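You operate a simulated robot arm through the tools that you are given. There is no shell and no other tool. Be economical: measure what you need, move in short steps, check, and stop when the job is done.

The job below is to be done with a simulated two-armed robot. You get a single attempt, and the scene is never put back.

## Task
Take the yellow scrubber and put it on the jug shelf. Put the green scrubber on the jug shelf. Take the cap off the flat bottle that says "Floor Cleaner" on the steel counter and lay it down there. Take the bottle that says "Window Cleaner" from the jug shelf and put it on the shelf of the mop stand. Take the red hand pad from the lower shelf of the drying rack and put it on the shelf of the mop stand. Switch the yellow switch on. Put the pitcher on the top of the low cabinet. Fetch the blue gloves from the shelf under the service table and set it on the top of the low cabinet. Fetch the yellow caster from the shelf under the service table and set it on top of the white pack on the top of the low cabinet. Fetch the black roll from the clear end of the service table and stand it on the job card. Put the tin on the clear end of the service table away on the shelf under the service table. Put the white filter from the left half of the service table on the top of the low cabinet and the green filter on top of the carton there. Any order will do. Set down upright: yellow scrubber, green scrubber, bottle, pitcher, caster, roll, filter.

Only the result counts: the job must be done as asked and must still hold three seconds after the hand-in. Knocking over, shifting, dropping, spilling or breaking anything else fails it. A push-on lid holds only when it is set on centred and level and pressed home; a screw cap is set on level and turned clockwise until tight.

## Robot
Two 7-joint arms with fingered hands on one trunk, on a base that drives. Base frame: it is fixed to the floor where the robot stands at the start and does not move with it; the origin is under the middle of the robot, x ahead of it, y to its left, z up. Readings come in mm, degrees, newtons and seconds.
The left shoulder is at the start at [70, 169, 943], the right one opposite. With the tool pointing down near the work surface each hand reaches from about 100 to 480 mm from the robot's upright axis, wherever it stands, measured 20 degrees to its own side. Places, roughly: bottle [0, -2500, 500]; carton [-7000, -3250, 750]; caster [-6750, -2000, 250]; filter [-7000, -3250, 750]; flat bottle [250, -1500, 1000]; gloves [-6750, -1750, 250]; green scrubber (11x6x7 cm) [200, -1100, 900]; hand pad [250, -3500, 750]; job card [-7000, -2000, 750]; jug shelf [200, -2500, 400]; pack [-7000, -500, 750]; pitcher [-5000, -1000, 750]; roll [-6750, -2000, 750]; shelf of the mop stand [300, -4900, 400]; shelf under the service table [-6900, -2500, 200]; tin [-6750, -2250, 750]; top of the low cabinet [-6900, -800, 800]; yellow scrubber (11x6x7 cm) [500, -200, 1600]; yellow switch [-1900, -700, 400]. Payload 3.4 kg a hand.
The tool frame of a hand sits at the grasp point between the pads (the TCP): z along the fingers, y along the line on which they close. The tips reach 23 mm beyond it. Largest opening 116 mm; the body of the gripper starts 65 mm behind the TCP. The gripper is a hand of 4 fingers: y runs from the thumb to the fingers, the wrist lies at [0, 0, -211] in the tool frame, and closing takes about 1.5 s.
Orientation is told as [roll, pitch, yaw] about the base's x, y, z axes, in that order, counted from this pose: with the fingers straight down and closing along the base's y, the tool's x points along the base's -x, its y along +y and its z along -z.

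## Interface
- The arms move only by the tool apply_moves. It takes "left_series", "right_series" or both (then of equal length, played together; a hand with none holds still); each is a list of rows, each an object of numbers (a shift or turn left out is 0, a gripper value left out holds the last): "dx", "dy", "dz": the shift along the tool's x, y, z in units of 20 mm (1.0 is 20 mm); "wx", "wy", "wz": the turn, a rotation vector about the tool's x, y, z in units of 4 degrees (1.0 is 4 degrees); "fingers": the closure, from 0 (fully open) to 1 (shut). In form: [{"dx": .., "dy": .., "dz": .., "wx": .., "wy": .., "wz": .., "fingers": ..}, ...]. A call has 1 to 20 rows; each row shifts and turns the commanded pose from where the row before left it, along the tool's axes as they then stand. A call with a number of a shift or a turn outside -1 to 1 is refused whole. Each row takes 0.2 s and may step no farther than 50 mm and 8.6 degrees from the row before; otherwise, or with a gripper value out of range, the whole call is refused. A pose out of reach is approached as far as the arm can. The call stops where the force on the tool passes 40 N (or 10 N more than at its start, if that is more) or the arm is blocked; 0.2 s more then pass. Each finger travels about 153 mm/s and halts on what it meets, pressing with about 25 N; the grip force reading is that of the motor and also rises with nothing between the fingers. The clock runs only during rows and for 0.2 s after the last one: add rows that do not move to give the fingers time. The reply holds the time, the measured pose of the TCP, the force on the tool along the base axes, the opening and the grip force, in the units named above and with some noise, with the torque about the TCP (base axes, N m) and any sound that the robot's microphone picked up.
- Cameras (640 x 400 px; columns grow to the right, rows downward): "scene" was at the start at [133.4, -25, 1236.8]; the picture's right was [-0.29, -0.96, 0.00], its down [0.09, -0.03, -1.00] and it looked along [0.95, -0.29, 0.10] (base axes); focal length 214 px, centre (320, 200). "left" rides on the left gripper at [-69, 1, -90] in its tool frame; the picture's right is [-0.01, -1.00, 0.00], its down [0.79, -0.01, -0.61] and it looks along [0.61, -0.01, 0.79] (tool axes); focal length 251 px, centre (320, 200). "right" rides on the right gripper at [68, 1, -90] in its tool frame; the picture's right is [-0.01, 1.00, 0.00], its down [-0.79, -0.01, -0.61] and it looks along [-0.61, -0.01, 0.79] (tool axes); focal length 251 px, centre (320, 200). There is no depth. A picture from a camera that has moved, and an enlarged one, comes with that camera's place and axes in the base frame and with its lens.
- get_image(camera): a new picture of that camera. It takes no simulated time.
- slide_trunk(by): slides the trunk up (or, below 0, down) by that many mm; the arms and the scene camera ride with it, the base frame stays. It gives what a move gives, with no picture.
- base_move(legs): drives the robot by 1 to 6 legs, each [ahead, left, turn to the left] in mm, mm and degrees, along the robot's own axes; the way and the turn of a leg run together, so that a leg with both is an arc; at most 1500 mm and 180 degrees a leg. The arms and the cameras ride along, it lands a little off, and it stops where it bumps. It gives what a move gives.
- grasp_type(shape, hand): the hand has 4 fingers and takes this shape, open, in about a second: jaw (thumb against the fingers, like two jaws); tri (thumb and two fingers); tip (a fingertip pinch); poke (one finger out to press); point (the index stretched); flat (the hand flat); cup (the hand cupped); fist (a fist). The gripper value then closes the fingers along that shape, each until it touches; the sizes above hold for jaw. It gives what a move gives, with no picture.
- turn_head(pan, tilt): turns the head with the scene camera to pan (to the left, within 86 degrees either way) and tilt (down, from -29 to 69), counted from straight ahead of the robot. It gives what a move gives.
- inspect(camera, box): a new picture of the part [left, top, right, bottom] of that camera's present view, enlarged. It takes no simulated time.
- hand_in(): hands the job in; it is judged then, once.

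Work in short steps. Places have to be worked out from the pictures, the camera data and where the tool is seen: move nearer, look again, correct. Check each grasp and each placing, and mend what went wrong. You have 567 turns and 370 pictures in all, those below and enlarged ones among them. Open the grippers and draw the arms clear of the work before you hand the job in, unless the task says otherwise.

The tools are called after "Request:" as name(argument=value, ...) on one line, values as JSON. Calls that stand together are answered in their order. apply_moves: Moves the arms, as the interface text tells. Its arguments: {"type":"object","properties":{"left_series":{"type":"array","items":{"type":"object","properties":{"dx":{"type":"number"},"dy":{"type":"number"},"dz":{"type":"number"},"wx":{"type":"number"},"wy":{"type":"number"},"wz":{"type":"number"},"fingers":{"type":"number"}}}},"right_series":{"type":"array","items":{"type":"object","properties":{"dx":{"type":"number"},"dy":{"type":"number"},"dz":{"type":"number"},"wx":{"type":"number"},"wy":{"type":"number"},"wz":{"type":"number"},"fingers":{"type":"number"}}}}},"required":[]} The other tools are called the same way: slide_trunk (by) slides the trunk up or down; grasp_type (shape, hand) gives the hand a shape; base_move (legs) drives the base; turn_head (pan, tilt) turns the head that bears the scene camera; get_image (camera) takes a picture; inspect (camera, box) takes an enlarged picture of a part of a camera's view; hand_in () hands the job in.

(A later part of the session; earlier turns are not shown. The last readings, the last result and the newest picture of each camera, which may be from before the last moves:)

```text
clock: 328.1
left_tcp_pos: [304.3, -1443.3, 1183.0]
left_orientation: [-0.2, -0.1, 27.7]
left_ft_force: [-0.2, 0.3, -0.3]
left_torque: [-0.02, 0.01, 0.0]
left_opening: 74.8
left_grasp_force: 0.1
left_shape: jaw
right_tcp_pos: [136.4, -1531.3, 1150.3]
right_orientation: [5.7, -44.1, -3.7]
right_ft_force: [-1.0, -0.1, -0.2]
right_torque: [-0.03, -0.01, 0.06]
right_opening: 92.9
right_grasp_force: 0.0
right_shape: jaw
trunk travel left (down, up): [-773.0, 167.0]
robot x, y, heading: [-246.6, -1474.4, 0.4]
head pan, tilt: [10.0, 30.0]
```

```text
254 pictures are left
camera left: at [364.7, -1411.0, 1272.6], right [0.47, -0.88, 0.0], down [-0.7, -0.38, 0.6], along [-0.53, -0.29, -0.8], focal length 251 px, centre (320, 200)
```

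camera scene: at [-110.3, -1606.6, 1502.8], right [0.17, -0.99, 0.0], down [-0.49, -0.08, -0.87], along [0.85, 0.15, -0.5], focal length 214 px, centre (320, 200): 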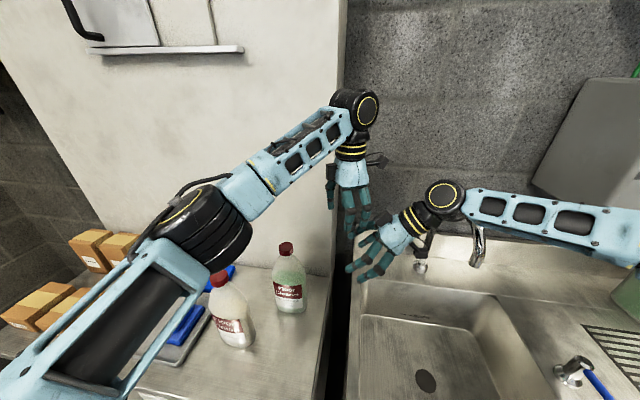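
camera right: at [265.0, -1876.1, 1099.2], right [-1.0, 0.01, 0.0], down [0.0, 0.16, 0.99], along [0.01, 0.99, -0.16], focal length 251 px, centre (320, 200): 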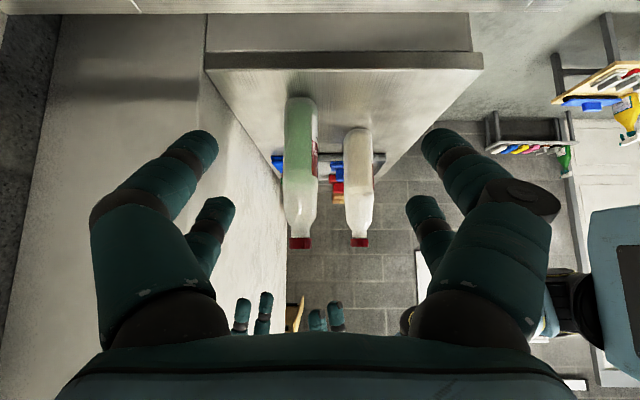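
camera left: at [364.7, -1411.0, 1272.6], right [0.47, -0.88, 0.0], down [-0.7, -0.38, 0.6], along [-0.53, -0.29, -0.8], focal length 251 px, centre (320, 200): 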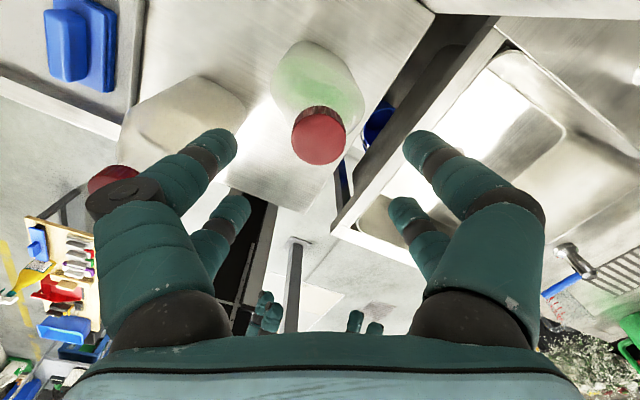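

Cap is centred; descend, cage it, and turn 90° clockwise in steps.

Request:
apply_moves(left_series=[{"fingers": 0.42, "dz": 1}, {"dz": 1}, {"dz": 1}, {"dz": 1}, {"dz": 0.15}, {"fingers": 1}, {}, {}, {}, {}, {}, {}])

Request:
apply_moves(left_series=[{"wz": 1}, {"wz": 1}, {"wz": 1}, {"wz": 1}, {"wz": 1}, {"wz": 1}, {"wz": 1}, {"wz": 1}, {"wz": 1}, {"wz": 1}, {}])

Request:
get_image(camera="left")

Request:
inspect(camera="scene", box=[260, 110, 440, 330])

```text
clock: 330.7
left_tcp_pos: [304.5, -1444.5, 1099.5]
left_orientation: [-0.2, -0.1, 27.8]
left_ft_force: [0.0, 0.2, -3.1]
left_torque: [0.07, -0.05, -0.02]
left_opening: 0.0
left_grasp_force: 25.5
left_shape: jaw
right_tcp_pos: [136.8, -1530.3, 1150.5]
right_orientation: [5.6, -44.0, -3.8]
right_ft_force: [0.1, -0.1, 0.6]
right_torque: [0.0, 0.0, -0.03]
right_opening: 93.3
right_grasp_force: 0.1
right_shape: jaw
trunk travel left (down, up): [-773.0, 167.0]
robot x, y, heading: [-246.9, -1469.3, 0.1]
head pan, tilt: [10.0, 30.0]
```

```text
clock: 333.1
left_tcp_pos: [304.2, -1444.7, 1099.3]
left_orientation: [-0.2, -0.2, -12.3]
left_ft_force: [0.0, 0.6, 0.8]
left_torque: [0.05, -0.16, 0.03]
left_opening: 0.3
left_grasp_force: 25.3
left_shape: jaw
right_tcp_pos: [135.8, -1530.5, 1151.3]
right_orientation: [5.7, -44.0, -3.8]
right_ft_force: [0.8, -0.3, 0.0]
right_torque: [-0.01, -0.04, 0.0]
right_opening: 93.2
right_grasp_force: 0.1
right_shape: jaw
trunk travel left (down, up): [-773.0, 167.0]
robot x, y, heading: [-247.8, -1471.9, -0.0]
head pan, tilt: [10.0, 30.0]
```

```text
253 pictures are left
camera left: at [371.8, -1458.8, 1189.0], right [-0.2, -0.98, 0.0], down [-0.78, 0.16, 0.6], along [-0.59, 0.12, -0.8], focal length 251 px, centre (320, 200)
```

left: 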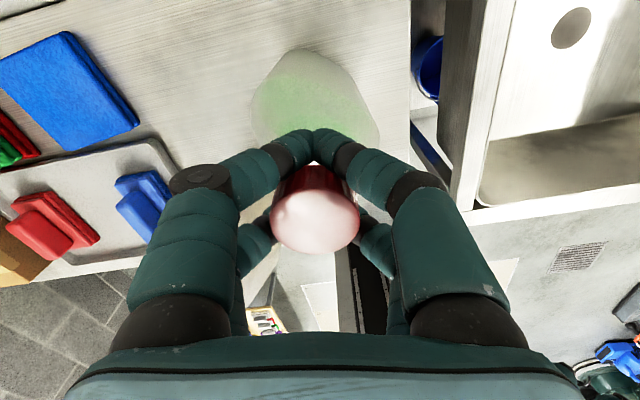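

```text
1.82 times, centred on (350, 220) of scene
camera zoom: at [-109.5, -1456.2, 1502.7], right [0.17, -0.98, 0.0], down [-0.49, -0.09, -0.87], along [0.85, 0.15, -0.5], focal length 390 px, centre (266, 164)
```

zoom: 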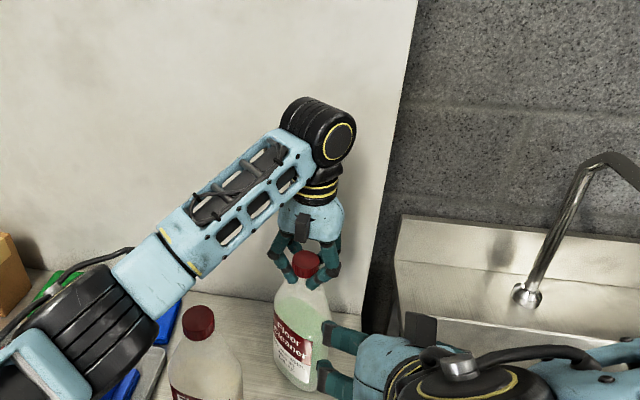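

The bottle follows clockwise. Continue 44° more.

Request:
apply_moves(left_series=[{"wz": 1}, {"wz": 1}, {"wz": 1}, {"wz": 1}, {"wz": 1}, {"wz": 1}, {"wz": 1}, {"wz": 1}, {"wz": 1}, {"wz": 1}, {"wz": 1}, {"wz": 1}, {}])

Request:
get_image(camera="left")

Request:
get_image(camera="right")

```text
clock: 335.9
left_tcp_pos: [303.1, -1444.4, 1099.3]
left_orientation: [0.1, -0.2, -60.3]
left_ft_force: [-0.7, 1.2, 5.1]
left_torque: [-0.06, -0.13, 0.03]
left_opening: 0.0
left_grasp_force: 25.2
left_shape: jaw
right_tcp_pos: [134.9, -1530.3, 1150.9]
right_orientation: [5.7, -44.1, -3.7]
right_ft_force: [0.0, -1.3, -0.3]
right_torque: [0.02, 0.03, 0.01]
right_opening: 93.1
right_grasp_force: 0.0
right_shape: jaw
trunk travel left (down, up): [-773.0, 167.0]
robot x, y, heading: [-250.1, -1468.1, 0.1]
head pan, tilt: [10.0, 30.0]
```

```text
251 pictures are left
camera left: at [337.9, -1503.7, 1188.9], right [-0.86, -0.5, 0.0], down [-0.4, 0.69, 0.6], along [-0.3, 0.52, -0.8], focal length 251 px, centre (320, 200)
```

left: 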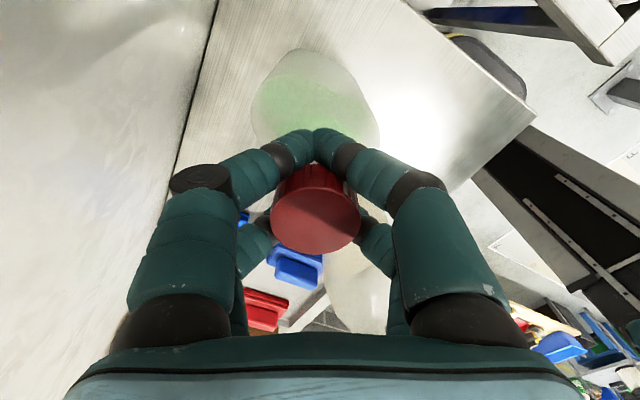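

```text
250 pictures are left
camera right: at [23.4, -1532.1, 1169.2], right [0.0, 1.0, 0.08], down [0.15, -0.08, 0.99], along [0.99, 0.01, -0.15], focal length 251 px, centre (320, 200)
```

right: 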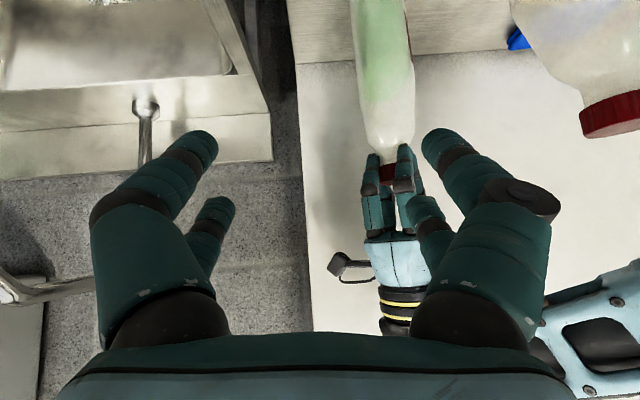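

The thin side now faces front. I straighten the right hand, lower it, shift it left in line with the bottle.

Request:
apply_moves(right_series=[{"wz": -0.8}, {"wz": -0.8}, {"dx": 0.69, "dz": 0.72}, {"dx": 0.69, "dz": 0.72}, {"dx": 0.69, "dz": 0.72}, {"dx": 0.69, "dz": 0.72}, {"dx": 0.69, "dz": 0.72}, {"dx": 0.69, "dz": 0.72}, {"dx": 0.69, "dz": 0.72}, {"dx": 0.69, "dz": 0.72}, {"dx": 0.69, "dz": 0.72}, {"dx": 0.69, "dz": 0.72}, {"dy": 0.9}, {"dy": 0.9}, {"dy": 0.9}, {"dy": 0.9}, {}])

Request:
get_image(camera="right")

Request:
get_image(camera="scene")

```text
clock: 339.5
left_tcp_pos: [303.0, -1444.1, 1099.2]
left_orientation: [0.2, -0.3, -60.3]
left_ft_force: [-0.8, 0.2, 2.7]
left_torque: [-0.04, -0.09, 0.03]
left_opening: 0.0
left_grasp_force: 24.7
left_shape: jaw
right_tcp_pos: [159.6, -1576.0, 1029.1]
right_orientation: [-0.4, -44.3, 5.2]
right_ft_force: [-0.2, -0.1, 0.5]
right_torque: [0.02, -0.03, -0.02]
right_opening: 93.0
right_grasp_force: 0.1
right_shape: jaw
right hand out of reach, approached as far as the arm can: row 3, 4, 5, 6, 7, 8, 9, 10, 11, 12, 13, 14, 15, 16
trunk travel left (down, up): [-773.0, 167.0]
robot x, y, heading: [-246.9, -1472.3, 0.2]
head pan, tilt: [10.0, 30.0]
```

```text
249 pictures are left
camera right: at [47.1, -1586.0, 1046.1], right [-0.08, 1.0, 0.0], down [0.14, 0.01, 0.99], along [0.99, 0.08, -0.14], focal length 251 px, centre (320, 200)
```

right: 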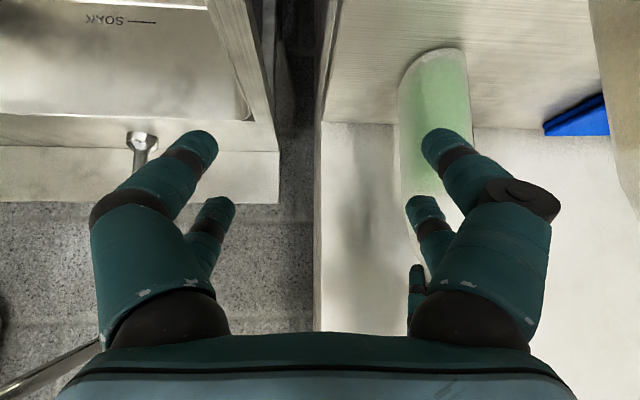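

```text
248 pictures are left
camera scene: at [-111.0, -1456.5, 1502.9], right [0.17, -0.98, 0.0], down [-0.49, -0.09, -0.87], along [0.85, 0.15, -0.5], focal length 214 px, centre (320, 200)
```

scene: 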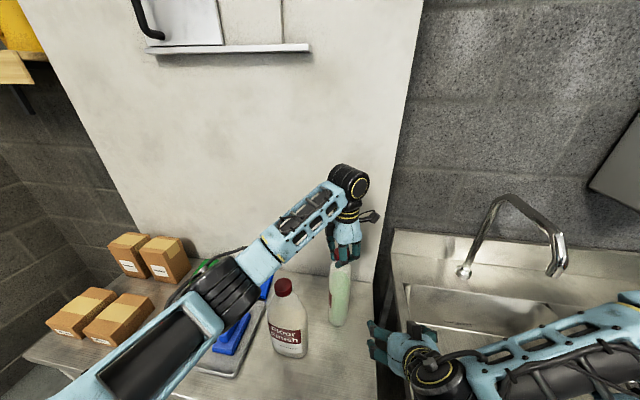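

The tilted right hand needs a lower shoulder. I release the cap, raise both hands, and reposition base and trunk.

Request:
apply_moves(left_series=[{"fingers": 0.35}, {}, {}, {"dz": -1}, {"dz": -1}, {"dz": -1}, {"dz": -1}, {"dz": -1}, {"dz": -1}, {"dz": -1}, {}], right_series=[{"dx": -0.69, "dz": -0.72}, {"dx": -0.69, "dz": -0.72}, {"dx": -0.69, "dz": -0.72}, {"dx": -0.69, "dz": -0.72}, {"dx": -0.69, "dz": -0.72}, {"dx": -0.69, "dz": -0.72}, {"dx": -0.69, "dz": -0.72}, {"dx": -0.69, "dz": -0.72}, {"dx": -0.69, "dz": -0.72}, {"dx": -0.69, "dz": -0.72}, {"dx": -0.69, "dz": -0.72}])

Request:
get_image(camera="scene")

```text
clock: 341.9
left_tcp_pos: [302.0, -1443.1, 1239.0]
left_orientation: [0.3, -0.3, -60.2]
left_ft_force: [1.2, -0.1, -0.1]
left_torque: [0.03, -0.02, 0.0]
left_opening: 75.1
left_grasp_force: 0.0
left_shape: jaw
right_tcp_pos: [162.0, -1569.4, 1246.5]
right_orientation: [-0.5, -44.3, 5.3]
right_ft_force: [-1.0, 0.0, -0.4]
right_torque: [-0.01, -0.02, 0.01]
right_opening: 92.8
right_grasp_force: 0.1
right_shape: jaw
right hand out of reach, approached as far as the arm can: row 2, 3
trunk travel left (down, up): [-773.0, 167.0]
robot x, y, heading: [-251.2, -1468.8, 0.2]
head pan, tilt: [10.0, 30.0]
```

```text
247 pictures are left
camera scene: at [-110.5, -1456.5, 1502.8], right [0.17, -0.98, 0.0], down [-0.49, -0.09, -0.87], along [0.85, 0.15, -0.5], focal length 214 px, centre (320, 200)
```

scene: 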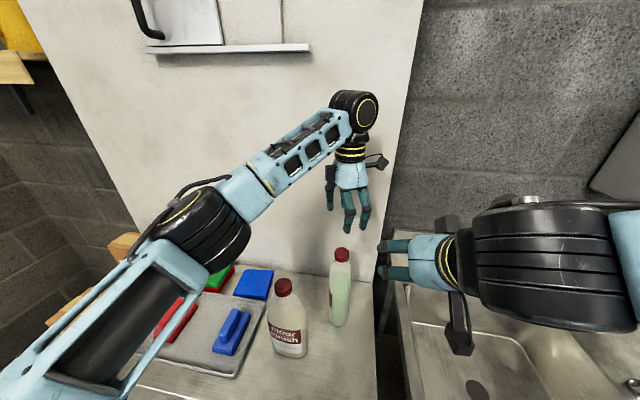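

Good. Base 22 ahead and 60 right; re-centre the left hand, then lower the trunk in two stages.

Request:
base_move(legs=[[20, -60, 0]])

Request:
apply_moves(left_series=[{"dx": 0.78, "dy": 0.16}, {"dx": 0.78, "dy": 0.16}, {"dx": 0.78, "dy": 0.16}, {"dx": 0.78, "dy": 0.16}, {"dz": -1}, {"dz": -1}, {}])

Request:
slide_trunk(by=-140)

Request:
apply_moves(left_series=[{"dz": -1}, {"dz": -1}, {"dz": -1}, {"dz": -1}, {"dz": -1}, {"dz": -0.5}, {}])

Request:
slide_trunk(by=-116)

Request:
get_image(camera="left")

Request:
get_image(camera="right")

```text
clock: 342.9
left_tcp_pos: [320.6, -1495.9, 1240.2]
left_orientation: [0.0, -0.5, -60.1]
left_ft_force: [-1.1, 1.0, -0.5]
left_torque: [-0.04, -0.03, 0.01]
left_opening: 74.8
left_grasp_force: 0.0
left_shape: jaw
right_tcp_pos: [181.5, -1623.6, 1246.9]
right_orientation: [-0.9, -44.4, 5.6]
right_ft_force: [0.2, 0.7, -0.4]
right_torque: [0.01, -0.02, -0.01]
right_opening: 93.0
right_grasp_force: 0.1
right_shape: jaw
trunk travel left (down, up): [-773.0, 167.0]
robot x, y, heading: [-231.4, -1530.9, 0.4]
head pan, tilt: [10.0, 30.0]
```

```text
clock: 344.5
left_tcp_pos: [303.3, -1440.0, 1277.8]
left_orientation: [0.1, -0.2, -60.1]
left_ft_force: [-0.1, -0.1, 0.2]
left_torque: [-0.01, 0.0, 0.01]
left_opening: 74.9
left_grasp_force: 0.0
left_shape: jaw
right_tcp_pos: [182.4, -1628.1, 1245.0]
right_orientation: [-0.7, -44.3, 5.3]
right_ft_force: [-0.3, 0.2, 0.0]
right_torque: [-0.02, 0.03, -0.01]
right_opening: 92.8
right_grasp_force: 0.2
right_shape: jaw
trunk travel left (down, up): [-773.0, 167.0]
robot x, y, heading: [-228.9, -1536.6, 0.2]
head pan, tilt: [10.0, 30.0]
```

```text
clock: 346.1
left_tcp_pos: [303.2, -1439.6, 1138.4]
left_orientation: [0.0, -0.1, -60.2]
left_ft_force: [-0.6, 0.4, -0.1]
left_torque: [0.0, -0.01, 0.0]
left_opening: 74.8
left_grasp_force: 0.1
left_shape: jaw
right_tcp_pos: [183.0, -1629.4, 1105.1]
right_orientation: [-0.5, -44.2, 5.4]
right_ft_force: [-0.4, 0.0, 0.4]
right_torque: [0.0, 0.03, -0.01]
right_opening: 93.2
right_grasp_force: 0.0
right_shape: jaw
trunk travel left (down, up): [-633.0, 307.0]
robot x, y, heading: [-228.6, -1531.5, 0.1]
head pan, tilt: [10.0, 30.0]
```

```text
clock: 347.8
left_tcp_pos: [304.4, -1440.7, 1228.6]
left_orientation: [0.2, -0.2, -60.1]
left_ft_force: [-0.7, 0.1, 0.3]
left_torque: [-0.01, -0.01, 0.0]
left_opening: 75.1
left_grasp_force: 0.0
left_shape: jaw
left hand out of reach, approached as far as the arm can: row 5, 6
right_tcp_pos: [181.8, -1629.4, 1104.5]
right_orientation: [-0.5, -44.3, 5.3]
right_ft_force: [0.3, 0.0, 0.4]
right_torque: [-0.02, 0.01, 0.02]
right_opening: 93.0
right_grasp_force: 0.1
right_shape: jaw
trunk travel left (down, up): [-633.0, 307.0]
robot x, y, heading: [-231.9, -1535.9, 0.2]
head pan, tilt: [10.0, 30.0]
```

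```text
clock: 349.2
left_tcp_pos: [303.5, -1440.0, 1112.8]
left_orientation: [0.1, -0.2, -60.0]
left_ft_force: [0.0, -0.4, 0.1]
left_torque: [0.01, 0.02, 0.01]
left_opening: 75.1
left_grasp_force: 0.1
left_shape: jaw
right_tcp_pos: [181.6, -1628.9, 989.7]
right_orientation: [-0.5, -44.2, 5.3]
right_ft_force: [0.9, 1.1, 0.3]
right_torque: [0.0, -0.03, 0.03]
right_opening: 93.1
right_grasp_force: 0.0
right_shape: jaw
trunk travel left (down, up): [-517.0, 423.0]
robot x, y, heading: [-232.3, -1533.9, 0.1]
head pan, tilt: [10.0, 30.0]
```

```text
246 pictures are left
camera left: at [337.9, -1499.7, 1202.6], right [-0.86, -0.51, 0.0], down [-0.4, 0.69, 0.6], along [-0.3, 0.52, -0.8], focal length 251 px, centre (320, 200)
```

left: 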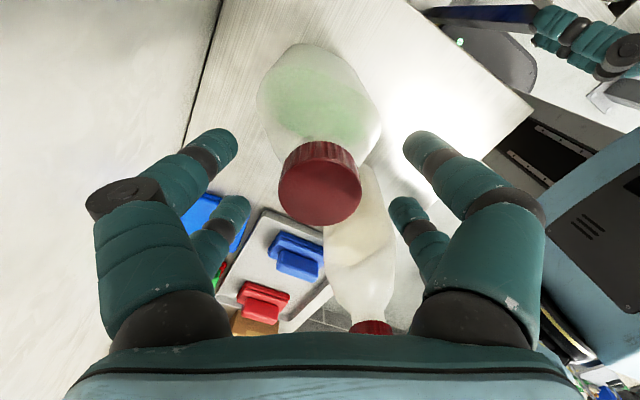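

```text
245 pictures are left
camera right: at [70.8, -1638.9, 1007.3], right [-0.08, 1.0, 0.0], down [0.14, 0.01, 0.99], along [0.99, 0.08, -0.14], focal length 251 px, centre (320, 200)
```

right: 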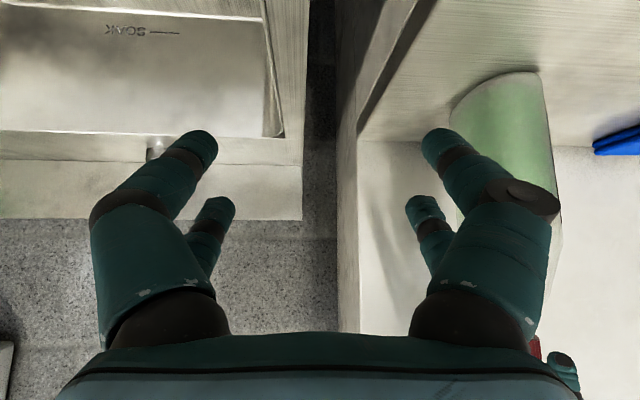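

Cap is inside the open left fingers. Now the right hand: back 40, shift left 150 and check clearance to the Floor Finish bottle.

Request:
apply_moves(right_series=[{"dx": 0.72, "dz": -0.69, "fingers": 0.34}, {"dx": 0.72, "dz": -0.69}, {"dy": 1}, {"dy": 1}, {"dy": 1}, {"dy": 1}, {"dy": 1}, {"dy": 1}, {"dy": 1}, {"dy": 1}, {}])

Request:
get_image(camera="right")

Request:
get_image(camera="scene")

```text
clock: 351.6
left_tcp_pos: [303.0, -1441.1, 1113.6]
left_orientation: [0.1, -0.2, -60.0]
left_ft_force: [-1.0, -1.1, 0.3]
left_torque: [0.01, 0.0, 0.05]
left_opening: 74.9
left_grasp_force: 0.0
left_shape: jaw
right_tcp_pos: [137.9, -1583.7, 987.9]
right_orientation: [-0.5, -44.3, 5.3]
right_ft_force: [0.2, 0.3, 0.5]
right_torque: [0.0, 0.01, 0.01]
right_opening: 77.0
right_grasp_force: 0.0
right_shape: jaw
right hand out of reach, approached as far as the arm can: row 5, 6, 7, 8, 9, 10
trunk travel left (down, up): [-517.0, 423.0]
robot x, y, heading: [-236.5, -1534.6, 0.2]
head pan, tilt: [10.0, 30.0]
```

```text
244 pictures are left
camera right: at [26.7, -1593.4, 1005.3], right [-0.08, 1.0, 0.0], down [0.14, 0.01, 0.99], along [0.99, 0.08, -0.14], focal length 251 px, centre (320, 200)
```

right: 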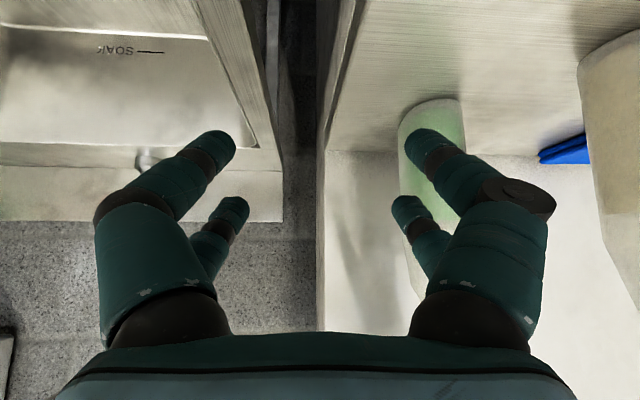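

```text
243 pictures are left
camera scene: at [-90.5, -1516.7, 1246.8], right [0.18, -0.98, 0.0], down [-0.49, -0.09, -0.87], along [0.85, 0.15, -0.5], focal length 214 px, centre (320, 200)
```

scene: 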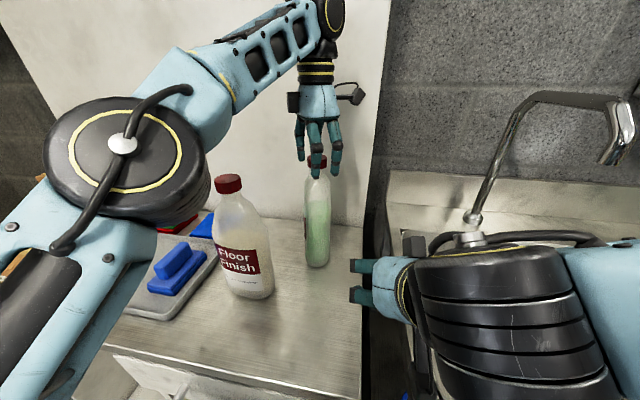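

The arm was too folded. I go forward to x≈215 first, then left.

Request:
apply_moves(right_series=[{"dx": -0.72, "dz": 0.69}, {"dx": -0.72, "dz": 0.69}, {"dx": -0.72, "dz": 0.69}, {"dx": -0.72, "dz": 0.69}, {"dy": 1}, {"dy": 1}, {"dy": 1}, {"dy": 1}, {"dy": 1}, {}])

Request:
get_image(camera="right")

Request:
get_image(camera="scene")

```text
clock: 353.8
left_tcp_pos: [304.7, -1439.8, 1112.4]
left_orientation: [0.1, -0.2, -60.1]
left_ft_force: [0.2, -0.7, 0.0]
left_torque: [0.02, 0.01, -0.01]
left_opening: 75.0
left_grasp_force: 0.1
left_shape: jaw
right_tcp_pos: [217.4, -1579.6, 988.6]
right_orientation: [-0.5, -44.3, 5.3]
right_ft_force: [2.1, -0.8, 0.1]
right_torque: [0.0, 0.01, 0.01]
right_opening: 76.9
right_grasp_force: 0.0
right_shape: jaw
right hand out of reach, approached as far as the arm can: row 5, 6, 7, 8, 9
trunk travel left (down, up): [-517.0, 423.0]
robot x, y, heading: [-228.9, -1534.9, 0.2]
head pan, tilt: [10.0, 30.0]
```

```text
242 pictures are left
camera right: at [106.8, -1588.9, 1006.7], right [-0.08, 1.0, 0.0], down [0.14, 0.01, 0.99], along [0.99, 0.08, -0.14], focal length 251 px, centre (320, 200)
```

right: 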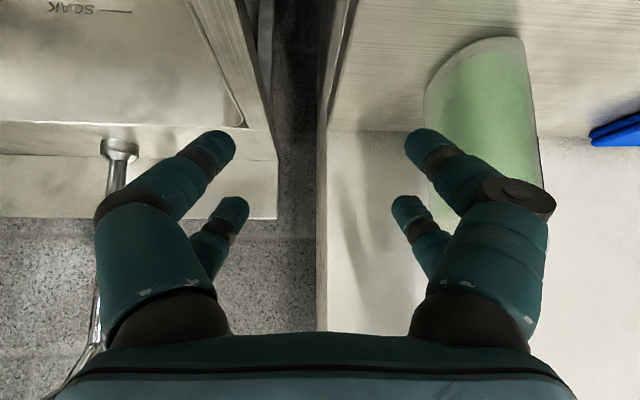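

```text
241 pictures are left
camera scene: at [-90.4, -1516.8, 1246.8], right [0.18, -0.98, 0.0], down [-0.49, -0.09, -0.87], along [0.85, 0.15, -0.5], focal length 214 px, centre (320, 200)
```

scene: 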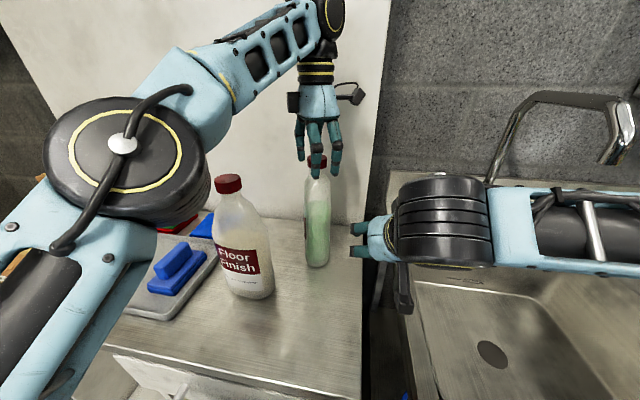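

The right arm can't reach that far left pointing forward. I'll put the robot more to the left, turn the bottle back to about -20°, and let the right hand grip its right end while pointing left. First: raise, shift base 72 left, yaw the right hand.

Request:
slide_trunk(by=130)

Request:
apply_moves(right_series=[{"wx": -0.69, "wz": -0.72}, {"wx": -0.69, "wz": -0.72}, {"wx": -0.69, "wz": -0.72}, {"wx": -0.69, "wz": -0.72}, {"wx": -0.69, "wz": -0.72}, {"wx": -0.69, "wz": -0.72}, {"wx": -0.69, "wz": -0.72}, {"wx": -0.69, "wz": -0.72}, {"wx": -0.69, "wz": -0.72}, {"wx": -0.69, "wz": -0.72}, {"wx": -0.69, "wz": -0.72}, {"wx": -0.69, "wz": -0.72}, {"wx": -0.69, "wz": -0.72}, {"wx": -0.69, "wz": -0.72}, {"wx": -0.69, "wz": -0.72}, {"wx": -0.69, "wz": -0.72}, {}])

Request:
base_move(legs=[[0, 72, 0]])

Request:
get_image(camera="left")

Request:
get_image(camera="scene")

```text
clock: 355.4
left_tcp_pos: [303.3, -1439.9, 1244.0]
left_orientation: [0.2, -0.2, -60.1]
left_ft_force: [-0.4, 0.0, -0.5]
left_torque: [0.0, -0.02, 0.01]
left_opening: 75.0
left_grasp_force: 0.1
left_shape: jaw
right_tcp_pos: [218.3, -1580.1, 1118.5]
right_orientation: [-0.5, -44.3, 5.3]
right_ft_force: [-0.7, -0.4, -0.1]
right_torque: [0.0, 0.02, 0.0]
right_opening: 77.0
right_grasp_force: 0.1
right_shape: jaw
trunk travel left (down, up): [-647.0, 293.0]
robot x, y, heading: [-232.3, -1534.1, 0.4]
head pan, tilt: [10.0, 30.0]
```

```text
clock: 359.0
left_tcp_pos: [303.4, -1441.0, 1242.9]
left_orientation: [0.1, -0.1, -60.1]
left_ft_force: [0.0, -0.3, 0.2]
left_torque: [0.01, -0.03, 0.02]
left_opening: 75.4
left_grasp_force: 0.1
left_shape: jaw
right_tcp_pos: [218.1, -1578.7, 1118.4]
right_orientation: [-0.9, -43.7, 69.4]
right_ft_force: [0.4, 0.4, -0.5]
right_torque: [0.0, 0.01, 0.01]
right_opening: 76.8
right_grasp_force: 0.0
right_shape: jaw
trunk travel left (down, up): [-647.0, 293.0]
robot x, y, heading: [-227.6, -1533.0, 0.1]
head pan, tilt: [10.0, 30.0]
```

```text
clock: 360.0
left_tcp_pos: [303.3, -1371.8, 1243.4]
left_orientation: [0.3, -0.1, -60.2]
left_ft_force: [0.5, -0.5, 0.5]
left_torque: [0.01, 0.05, 0.01]
left_opening: 75.1
left_grasp_force: 0.0
left_shape: jaw
right_tcp_pos: [217.9, -1509.4, 1118.1]
right_orientation: [-0.8, -43.9, 69.3]
right_ft_force: [-0.2, 0.0, -0.7]
right_torque: [0.0, 0.0, 0.03]
right_opening: 76.8
right_grasp_force: 0.1
right_shape: jaw
trunk travel left (down, up): [-647.0, 293.0]
robot x, y, heading: [-225.9, -1462.0, 0.3]
head pan, tilt: [10.0, 30.0]
```

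```text
240 pictures are left
camera left: at [337.9, -1430.5, 1332.4], right [-0.86, -0.51, 0.0], down [-0.4, 0.69, 0.61], along [-0.3, 0.52, -0.8], focal length 251 px, centre (320, 200)
```

left: 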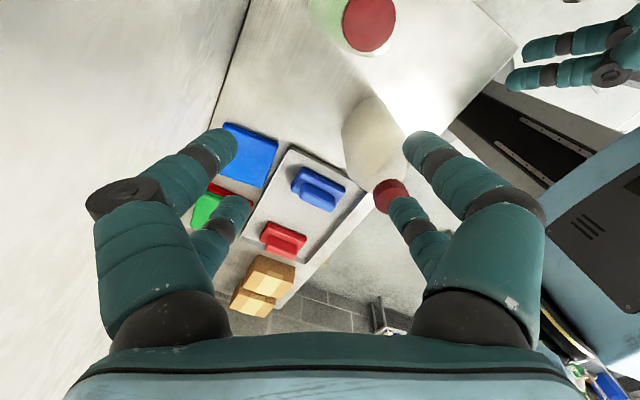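

```text
239 pictures are left
camera scene: at [-90.6, -1447.2, 1376.8], right [0.18, -0.98, 0.0], down [-0.49, -0.09, -0.87], along [0.85, 0.15, -0.5], focal length 214 px, centre (320, 200)
```

scene: 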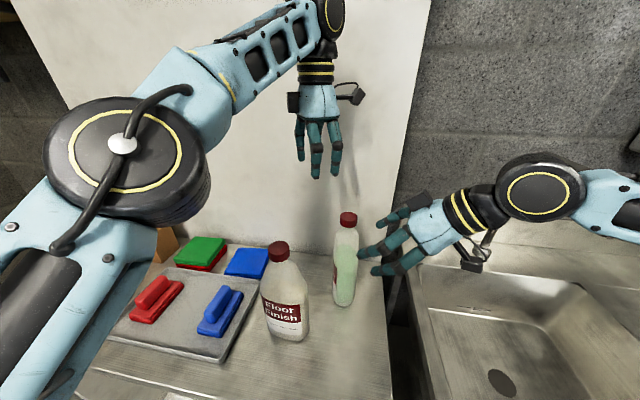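

Re-centre the left hand over the cap, lower the trunk 100, cage the cap and turn the bottle counter-clockwise ~68°.

Request:
apply_moves(left_series=[{"dx": -0.74, "dy": -0.43}, {"dx": -0.74, "dy": -0.43}, {"dx": -0.74, "dy": -0.43}, {"dx": -0.74, "dy": -0.43}, {}])

Request:
slide_trunk(by=-100)

Request:
get_image(camera="left")

```text
clock: 361.2
left_tcp_pos: [286.4, -1427.3, 1241.7]
left_orientation: [0.0, -0.2, -60.2]
left_ft_force: [0.2, -0.4, 0.2]
left_torque: [-0.01, 0.01, -0.01]
left_opening: 74.9
left_grasp_force: 0.1
left_shape: jaw
left hand out of reach, approached as far as the arm can: row 2, 3, 4
right_tcp_pos: [217.7, -1507.9, 1118.4]
right_orientation: [-0.9, -43.6, 69.3]
right_ft_force: [0.7, -0.7, 0.4]
right_torque: [-0.03, 0.01, 0.01]
right_opening: 77.0
right_grasp_force: 0.0
right_shape: jaw
trunk travel left (down, up): [-647.0, 293.0]
robot x, y, heading: [-228.4, -1465.2, 0.2]
head pan, tilt: [10.0, 30.0]
```

```text
clock: 362.6
left_tcp_pos: [286.7, -1427.8, 1141.0]
left_orientation: [0.3, -0.2, -60.2]
left_ft_force: [-0.1, -0.7, -0.5]
left_torque: [0.02, 0.01, -0.02]
left_opening: 74.8
left_grasp_force: 0.0
left_shape: jaw
right_tcp_pos: [217.3, -1507.4, 1018.9]
right_orientation: [-0.8, -43.7, 69.3]
right_ft_force: [-0.2, 0.5, -0.5]
right_torque: [-0.01, -0.01, 0.0]
right_opening: 77.0
right_grasp_force: 0.0
right_shape: jaw
trunk travel left (down, up): [-547.0, 393.0]
robot x, y, heading: [-231.3, -1463.0, 0.2]
head pan, tilt: [10.0, 30.0]
```

```text
238 pictures are left
camera left: at [319.6, -1487.2, 1231.1], right [-0.86, -0.51, 0.0], down [-0.4, 0.69, 0.6], along [-0.3, 0.52, -0.8], focal length 251 px, centre (320, 200)
```

left: 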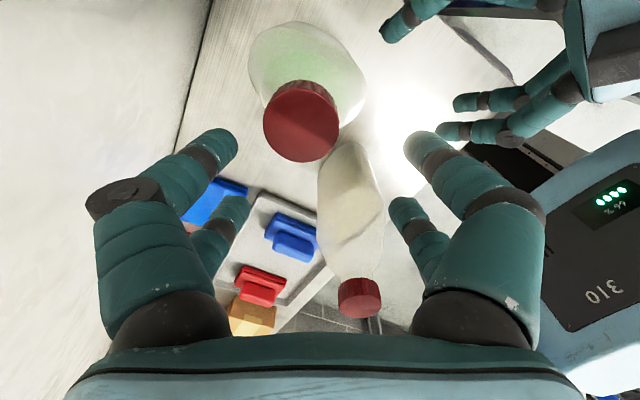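

Cap is at (305,-1442). Shift onto it and descend.

Request:
apply_moves(left_series=[{"dx": -0.35, "dy": 0.15}, {"dx": -0.35, "dy": 0.15}, {"dx": -0.35, "dy": 0.15}, {"dz": 0.5}, {}])

Request:
get_image(camera="left")

```text
clock: 363.8
left_tcp_pos: [282.8, -1434.4, 1127.7]
left_orientation: [0.1, -0.2, -60.1]
left_ft_force: [0.0, 0.9, 0.0]
left_torque: [-0.01, 0.02, 0.0]
left_opening: 74.8
left_grasp_force: 0.1
left_shape: jaw
left hand out of reach, approached as far as the arm can: row 1, 2, 3
right_tcp_pos: [219.2, -1507.8, 1018.3]
right_orientation: [-0.8, -43.7, 69.4]
right_ft_force: [-0.8, -0.1, -0.7]
right_torque: [0.0, -0.02, 0.01]
right_opening: 76.9
right_grasp_force: 0.1
right_shape: jaw
trunk travel left (down, up): [-547.0, 393.0]
robot x, y, heading: [-230.0, -1464.6, 0.2]
head pan, tilt: [10.0, 30.0]
```

```text
237 pictures are left
camera left: at [317.9, -1495.1, 1217.5], right [-0.86, -0.51, 0.0], down [-0.4, 0.69, 0.6], along [-0.3, 0.52, -0.8], focal length 251 px, centre (320, 200)
```

left: 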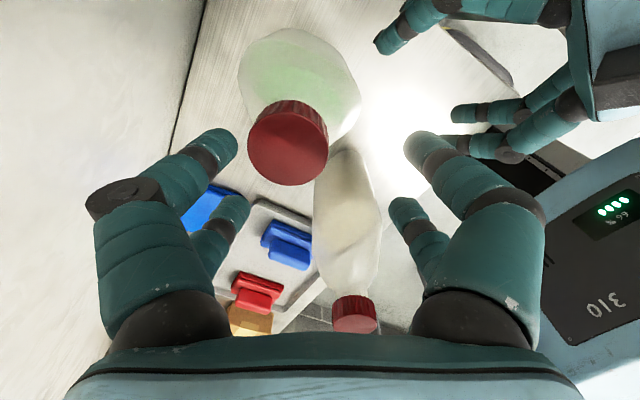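

Just short of reach; raise the trunk 60 and retry.

Request:
slide_trunk(by=60)

Request:
apply_moves(left_series=[{"dz": 0.9}, {"dz": 0.9}, {"dx": -0.3, "dy": 0.4}, {"dx": -0.3, "dy": 0.4}, {"dy": 0.2}, {}])

Request:
get_image(camera="left")

```text
clock: 364.8
left_tcp_pos: [283.2, -1434.6, 1187.8]
left_orientation: [0.1, -0.3, -60.0]
left_ft_force: [0.7, 0.7, -0.2]
left_torque: [0.01, 0.02, 0.06]
left_opening: 75.1
left_grasp_force: 0.1
left_shape: jaw
right_tcp_pos: [217.3, -1508.2, 1078.2]
right_orientation: [-0.9, -43.7, 69.3]
right_ft_force: [-0.2, 1.1, -1.0]
right_torque: [-0.02, -0.01, 0.01]
right_opening: 77.0
right_grasp_force: 0.1
right_shape: jaw
trunk travel left (down, up): [-607.0, 333.0]
robot x, y, heading: [-229.2, -1459.9, -0.1]
head pan, tilt: [10.0, 30.0]
```

```text
clock: 366.1
left_tcp_pos: [306.8, -1435.7, 1152.0]
left_orientation: [0.2, -0.2, -60.1]
left_ft_force: [0.6, 0.3, 0.0]
left_torque: [-0.03, -0.02, 0.03]
left_opening: 75.0
left_grasp_force: 0.1
left_shape: jaw
right_tcp_pos: [217.8, -1507.6, 1078.8]
right_orientation: [-0.9, -43.7, 69.3]
right_ft_force: [-0.3, -0.6, 0.8]
right_torque: [0.01, 0.01, -0.01]
right_opening: 76.8
right_grasp_force: 0.0
right_shape: jaw
trunk travel left (down, up): [-607.0, 333.0]
robot x, y, heading: [-225.9, -1463.5, -0.0]
head pan, tilt: [10.0, 30.0]
```

```text
236 pictures are left
camera left: at [342.1, -1495.1, 1241.8], right [-0.86, -0.51, 0.0], down [-0.41, 0.69, 0.6], along [-0.3, 0.52, -0.8], focal length 251 px, centre (320, 200)
```

left: 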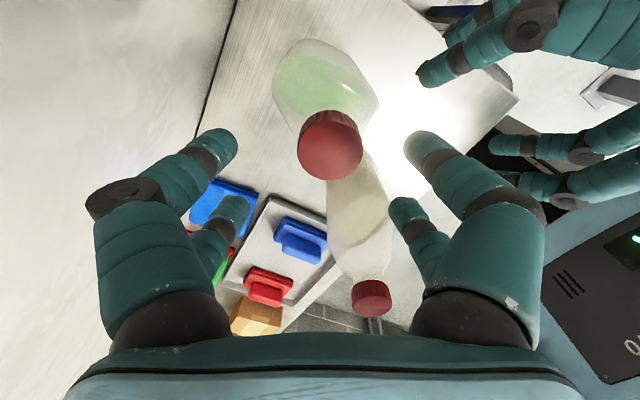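

Good. Fine-align, descend and cage.

Request:
apply_moves(left_series=[{"dx": -0.28, "dy": -0.22, "fingers": 0.42}, {"dz": 0.9}, {"dz": 0.9}, {"dz": 0.85}, {"fingers": 1}, {}, {}, {}, {}, {}, {}])

Request:
apply_moves(left_series=[{"wz": -1}, {"wz": -1}, {"wz": -1}, {"wz": -1}, {"wz": -1}, {"wz": -1}, {"wz": -1}, {"wz": -1}, {"wz": -1}, {"wz": -1}, {"wz": -1}, {"wz": -1}, {"wz": -1}, {"wz": -1}, {"wz": -1}, {"wz": -1}, {"wz": -1}, {}])

Request:
get_image(camera="left")

Request:
get_image(camera="right")

```text
clock: 368.6
left_tcp_pos: [306.9, -1442.7, 1099.8]
left_orientation: [0.1, -0.1, -60.1]
left_ft_force: [1.2, 0.6, -0.1]
left_torque: [0.2, -0.19, 0.02]
left_opening: 4.1
left_grasp_force: 24.9
left_shape: jaw
right_tcp_pos: [218.3, -1508.4, 1078.2]
right_orientation: [-0.9, -43.7, 69.3]
right_ft_force: [0.4, 0.3, 0.1]
right_torque: [0.0, 0.02, 0.0]
right_opening: 77.0
right_grasp_force: 0.1
right_shape: jaw
trunk travel left (down, up): [-607.0, 333.0]
robot x, y, heading: [-231.4, -1459.2, 0.2]
head pan, tilt: [10.0, 30.0]
```

```text
clock: 372.4
left_tcp_pos: [306.6, -1441.9, 1098.7]
left_orientation: [-0.2, -0.2, 8.0]
left_ft_force: [-0.6, 1.0, 1.7]
left_torque: [0.2, 0.32, -0.08]
left_opening: 4.0
left_grasp_force: 24.9
left_shape: jaw
right_tcp_pos: [217.7, -1508.1, 1078.2]
right_orientation: [-0.9, -43.8, 69.3]
right_ft_force: [0.2, -0.5, 0.0]
right_torque: [-0.01, -0.01, 0.0]
right_opening: 77.1
right_grasp_force: 0.0
right_shape: jaw
trunk travel left (down, up): [-607.0, 333.0]
robot x, y, heading: [-230.7, -1462.5, -0.0]
head pan, tilt: [10.0, 30.0]
```

```text
235 pictures are left
camera left: at [373.5, -1432.5, 1188.9], right [0.15, -0.99, 0.0], down [-0.79, -0.12, 0.6], along [-0.6, -0.09, -0.8], focal length 251 px, centre (320, 200)
```

left: 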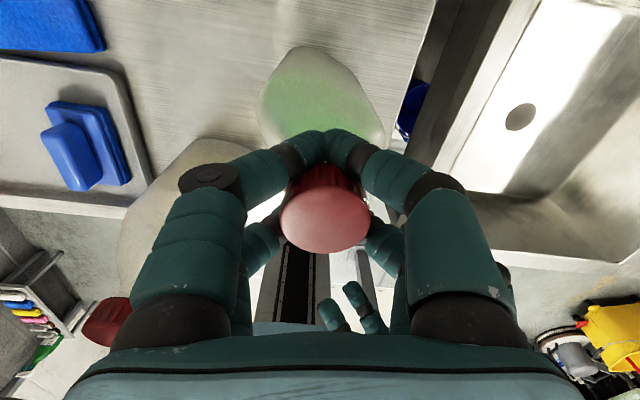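

```text
234 pictures are left
camera right: at [176.6, -1612.0, 1097.9], right [-0.93, 0.37, -0.01], down [0.05, 0.15, 0.99], along [0.37, 0.92, -0.16], focal length 251 px, centre (320, 200)
```

right: 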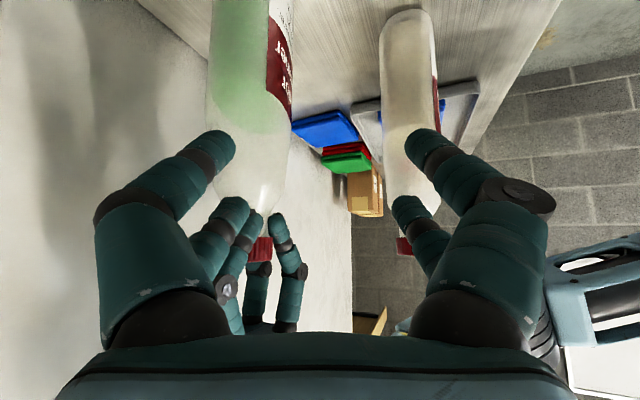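

The bottle's label shows it needs ~12° more clockwise. I turn that, and bring the right hand to a pre-grip just right of the bottle.

Request:
apply_moves(left_series=[{"wz": 1}, {"wz": 1}, {"wz": 1}, {}], right_series=[{"dx": 0.52, "dy": -0.73, "dz": 0.57}, {"dx": 0.52, "dy": -0.73, "dz": 0.57}, {"dx": 0.52, "dy": -0.73, "dz": 0.57}, {"dx": 0.52, "dy": -0.73, "dz": 0.57}])

Request:
get_image(camera="right")

```text
clock: 373.4
left_tcp_pos: [304.5, -1443.1, 1098.6]
left_orientation: [-0.1, -0.3, -4.1]
left_ft_force: [-0.9, 0.3, 3.6]
left_torque: [0.2, 0.39, 0.0]
left_opening: 4.0
left_grasp_force: 24.6
left_shape: jaw
right_tcp_pos: [272.7, -1529.2, 1017.7]
right_orientation: [-0.9, -43.8, 69.4]
right_ft_force: [-0.9, 0.3, 0.3]
right_torque: [0.0, 0.03, -0.02]
right_opening: 76.9
right_grasp_force: 0.0
right_shape: jaw
trunk travel left (down, up): [-607.0, 333.0]
robot x, y, heading: [-231.3, -1459.0, -0.1]
head pan, tilt: [10.0, 30.0]
```

```text
233 pictures are left
camera right: at [231.8, -1633.0, 1035.7], right [-0.93, 0.37, -0.01], down [0.05, 0.15, 0.99], along [0.37, 0.92, -0.15], focal length 251 px, centre (320, 200)
```

right: 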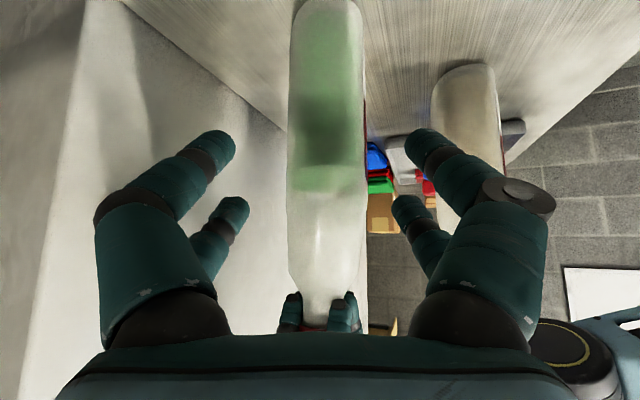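

Edge-on and centred. Approach 90 mm along the fingers.

Request:
apply_moves(right_series=[{"dz": 0.9, "dy": 0.04}, {"dz": 0.9}, {"dz": 0.9}, {"dz": 0.9}, {"dz": 0.9}, {}])

Request:
get_image(camera="right")

```text
clock: 374.8
left_tcp_pos: [305.3, -1443.2, 1099.0]
left_orientation: [-0.2, -0.4, -4.1]
left_ft_force: [-1.3, -0.7, 4.9]
left_torque: [0.2, 0.36, 0.02]
left_opening: 4.0
left_grasp_force: 24.9
left_shape: jaw
right_tcp_pos: [295.2, -1470.8, 951.8]
right_orientation: [-0.8, -43.7, 69.4]
right_ft_force: [0.0, -0.2, -0.4]
right_torque: [0.01, 0.02, 0.0]
right_opening: 76.7
right_grasp_force: 0.1
right_shape: jaw
trunk travel left (down, up): [-607.0, 333.0]
robot x, y, heading: [-229.8, -1463.9, 0.4]
head pan, tilt: [10.0, 30.0]
```

```text
232 pictures are left
camera right: at [253.8, -1575.6, 971.0], right [-0.93, 0.37, -0.01], down [0.05, 0.15, 0.99], along [0.37, 0.92, -0.16], focal length 251 px, centre (320, 200)
```

right: 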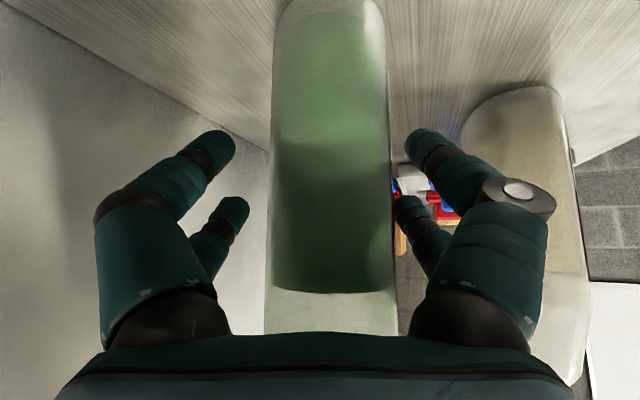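

Reached exactly. I close the right hand on the bottle's thin sides.

Request:
apply_moves(right_series=[{"fingers": 1}, {}, {}, {}, {}, {}, {}, {}])

Request:
get_image(camera="right")

```text
clock: 376.6
left_tcp_pos: [306.4, -1442.6, 1098.9]
left_orientation: [0.0, -0.3, -4.1]
left_ft_force: [0.3, 1.5, 7.8]
left_torque: [0.25, 0.31, 0.07]
left_opening: 4.2
left_grasp_force: 25.1
left_shape: jaw
right_tcp_pos: [294.3, -1471.6, 951.6]
right_orientation: [-0.8, -43.6, 69.5]
right_ft_force: [-0.6, -1.2, 0.0]
right_torque: [-0.11, 0.03, -0.1]
right_opening: 45.1
right_grasp_force: 24.9
right_shape: jaw
trunk travel left (down, up): [-607.0, 333.0]
robot x, y, heading: [-231.3, -1460.6, -0.1]
head pan, tilt: [10.0, 30.0]
```

```text
231 pictures are left
camera right: at [253.8, -1575.6, 971.1], right [-0.93, 0.37, -0.01], down [0.05, 0.15, 0.99], along [0.37, 0.92, -0.16], focal length 251 px, centre (320, 200)
```

right: 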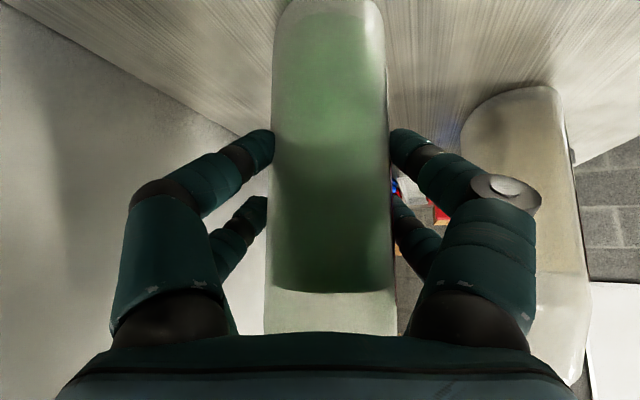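

Bottle is held. Now turn the cap counter-clockwise 40°.

Request:
apply_moves(left_series=[{"wz": -1}, {"wz": -1}, {"wz": -1}, {"wz": -1}, {"wz": -1}, {"wz": -1}, {"wz": -1}, {"wz": -1}, {"wz": -1}, {"wz": -1}, {}])

Request:
get_image(camera="left")

Request:
get_image(camera="right")

```text
clock: 378.9
left_tcp_pos: [320.1, -1450.9, 1100.0]
left_orientation: [-0.2, 0.3, 34.0]
left_ft_force: [-18.9, 6.6, 4.8]
left_torque: [0.59, 1.69, -0.66]
left_opening: 4.6
left_grasp_force: 24.9
left_shape: jaw
left hand out of reach, approached as far as the arm can: row 10
right_tcp_pos: [295.9, -1471.7, 953.4]
right_orientation: [-1.1, -43.8, 69.3]
right_ft_force: [18.6, -8.4, 3.7]
right_torque: [0.1, 0.73, 0.0]
right_opening: 49.6
right_grasp_force: 25.2
right_shape: jaw
trunk travel left (down, up): [-607.0, 333.0]
robot x, y, heading: [-228.7, -1460.2, 0.0]
head pan, tilt: [10.0, 30.0]
```

```text
230 pictures are left
camera left: at [376.8, -1411.6, 1189.5], right [0.57, -0.82, 0.0], down [-0.65, -0.45, 0.61], along [-0.5, -0.35, -0.79], focal length 251 px, centre (320, 200)
```

left: 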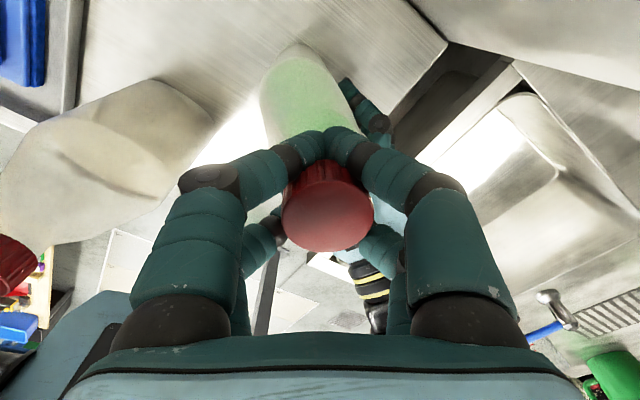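

```text
229 pictures are left
camera right: at [253.8, -1576.0, 972.2], right [-0.93, 0.37, -0.01], down [0.05, 0.15, 0.99], along [0.37, 0.92, -0.15], focal length 251 px, centre (320, 200)
```

right: 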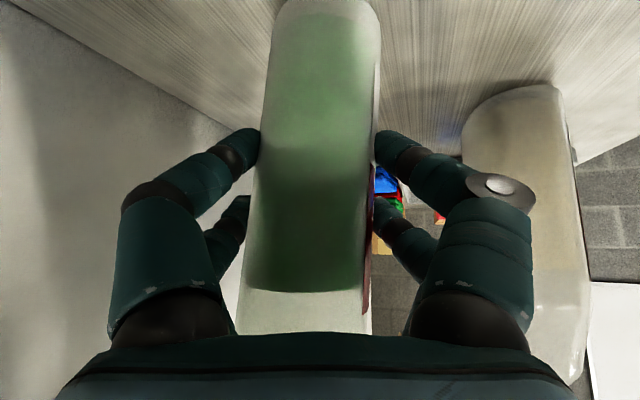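

Some relative turn happened. I release the cap, rotate the left hand back to -60° and re-grip for another, longer turn.

Request:
apply_moves(left_series=[{"fingers": 0.4}, {}, {}, {"dz": -1}, {"dz": -1}, {"dz": -0.5}, {}])

Request:
get_image(camera="left")

Request:
get_image(camera="right")

```text
clock: 380.6
left_tcp_pos: [308.3, -1446.6, 1146.7]
left_orientation: [-0.2, -0.1, 35.9]
left_ft_force: [0.1, 0.5, 0.8]
left_torque: [0.01, 0.02, 0.03]
left_opening: 68.9
left_grasp_force: 0.1
left_shape: jaw
left hand out of reach, approached as far as the arm can: row 5, 6
right_tcp_pos: [294.9, -1471.6, 952.3]
right_orientation: [-1.0, -43.7, 69.4]
right_ft_force: [-2.1, 0.3, 1.8]
right_torque: [-0.05, -0.04, 0.03]
right_opening: 46.0
right_grasp_force: 25.2
right_shape: jaw
trunk travel left (down, up): [-607.0, 333.0]
robot x, y, heading: [-228.9, -1462.6, 0.1]
head pan, tilt: [10.0, 30.0]
```

```text
228 pictures are left
camera left: at [362.7, -1406.3, 1236.3], right [0.59, -0.8, 0.0], down [-0.64, -0.47, 0.61], along [-0.48, -0.36, -0.8], focal length 251 px, centre (320, 200)
```

left: 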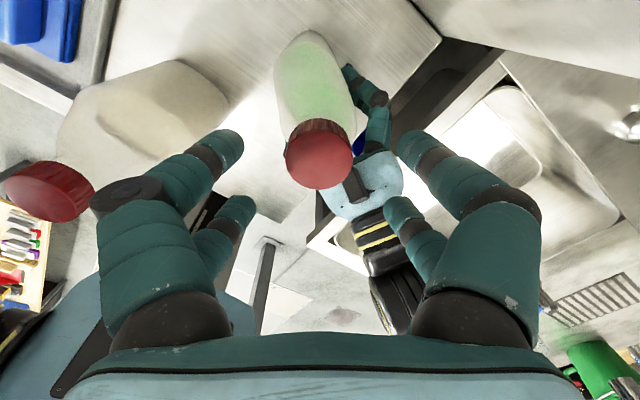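

```text
227 pictures are left
camera right: at [253.7, -1575.4, 971.2], right [-0.93, 0.37, -0.01], down [0.05, 0.15, 0.99], along [0.37, 0.92, -0.16], focal length 251 px, centre (320, 200)
```

right: 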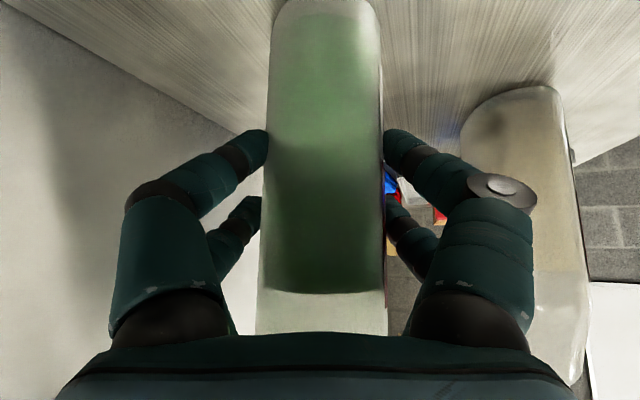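

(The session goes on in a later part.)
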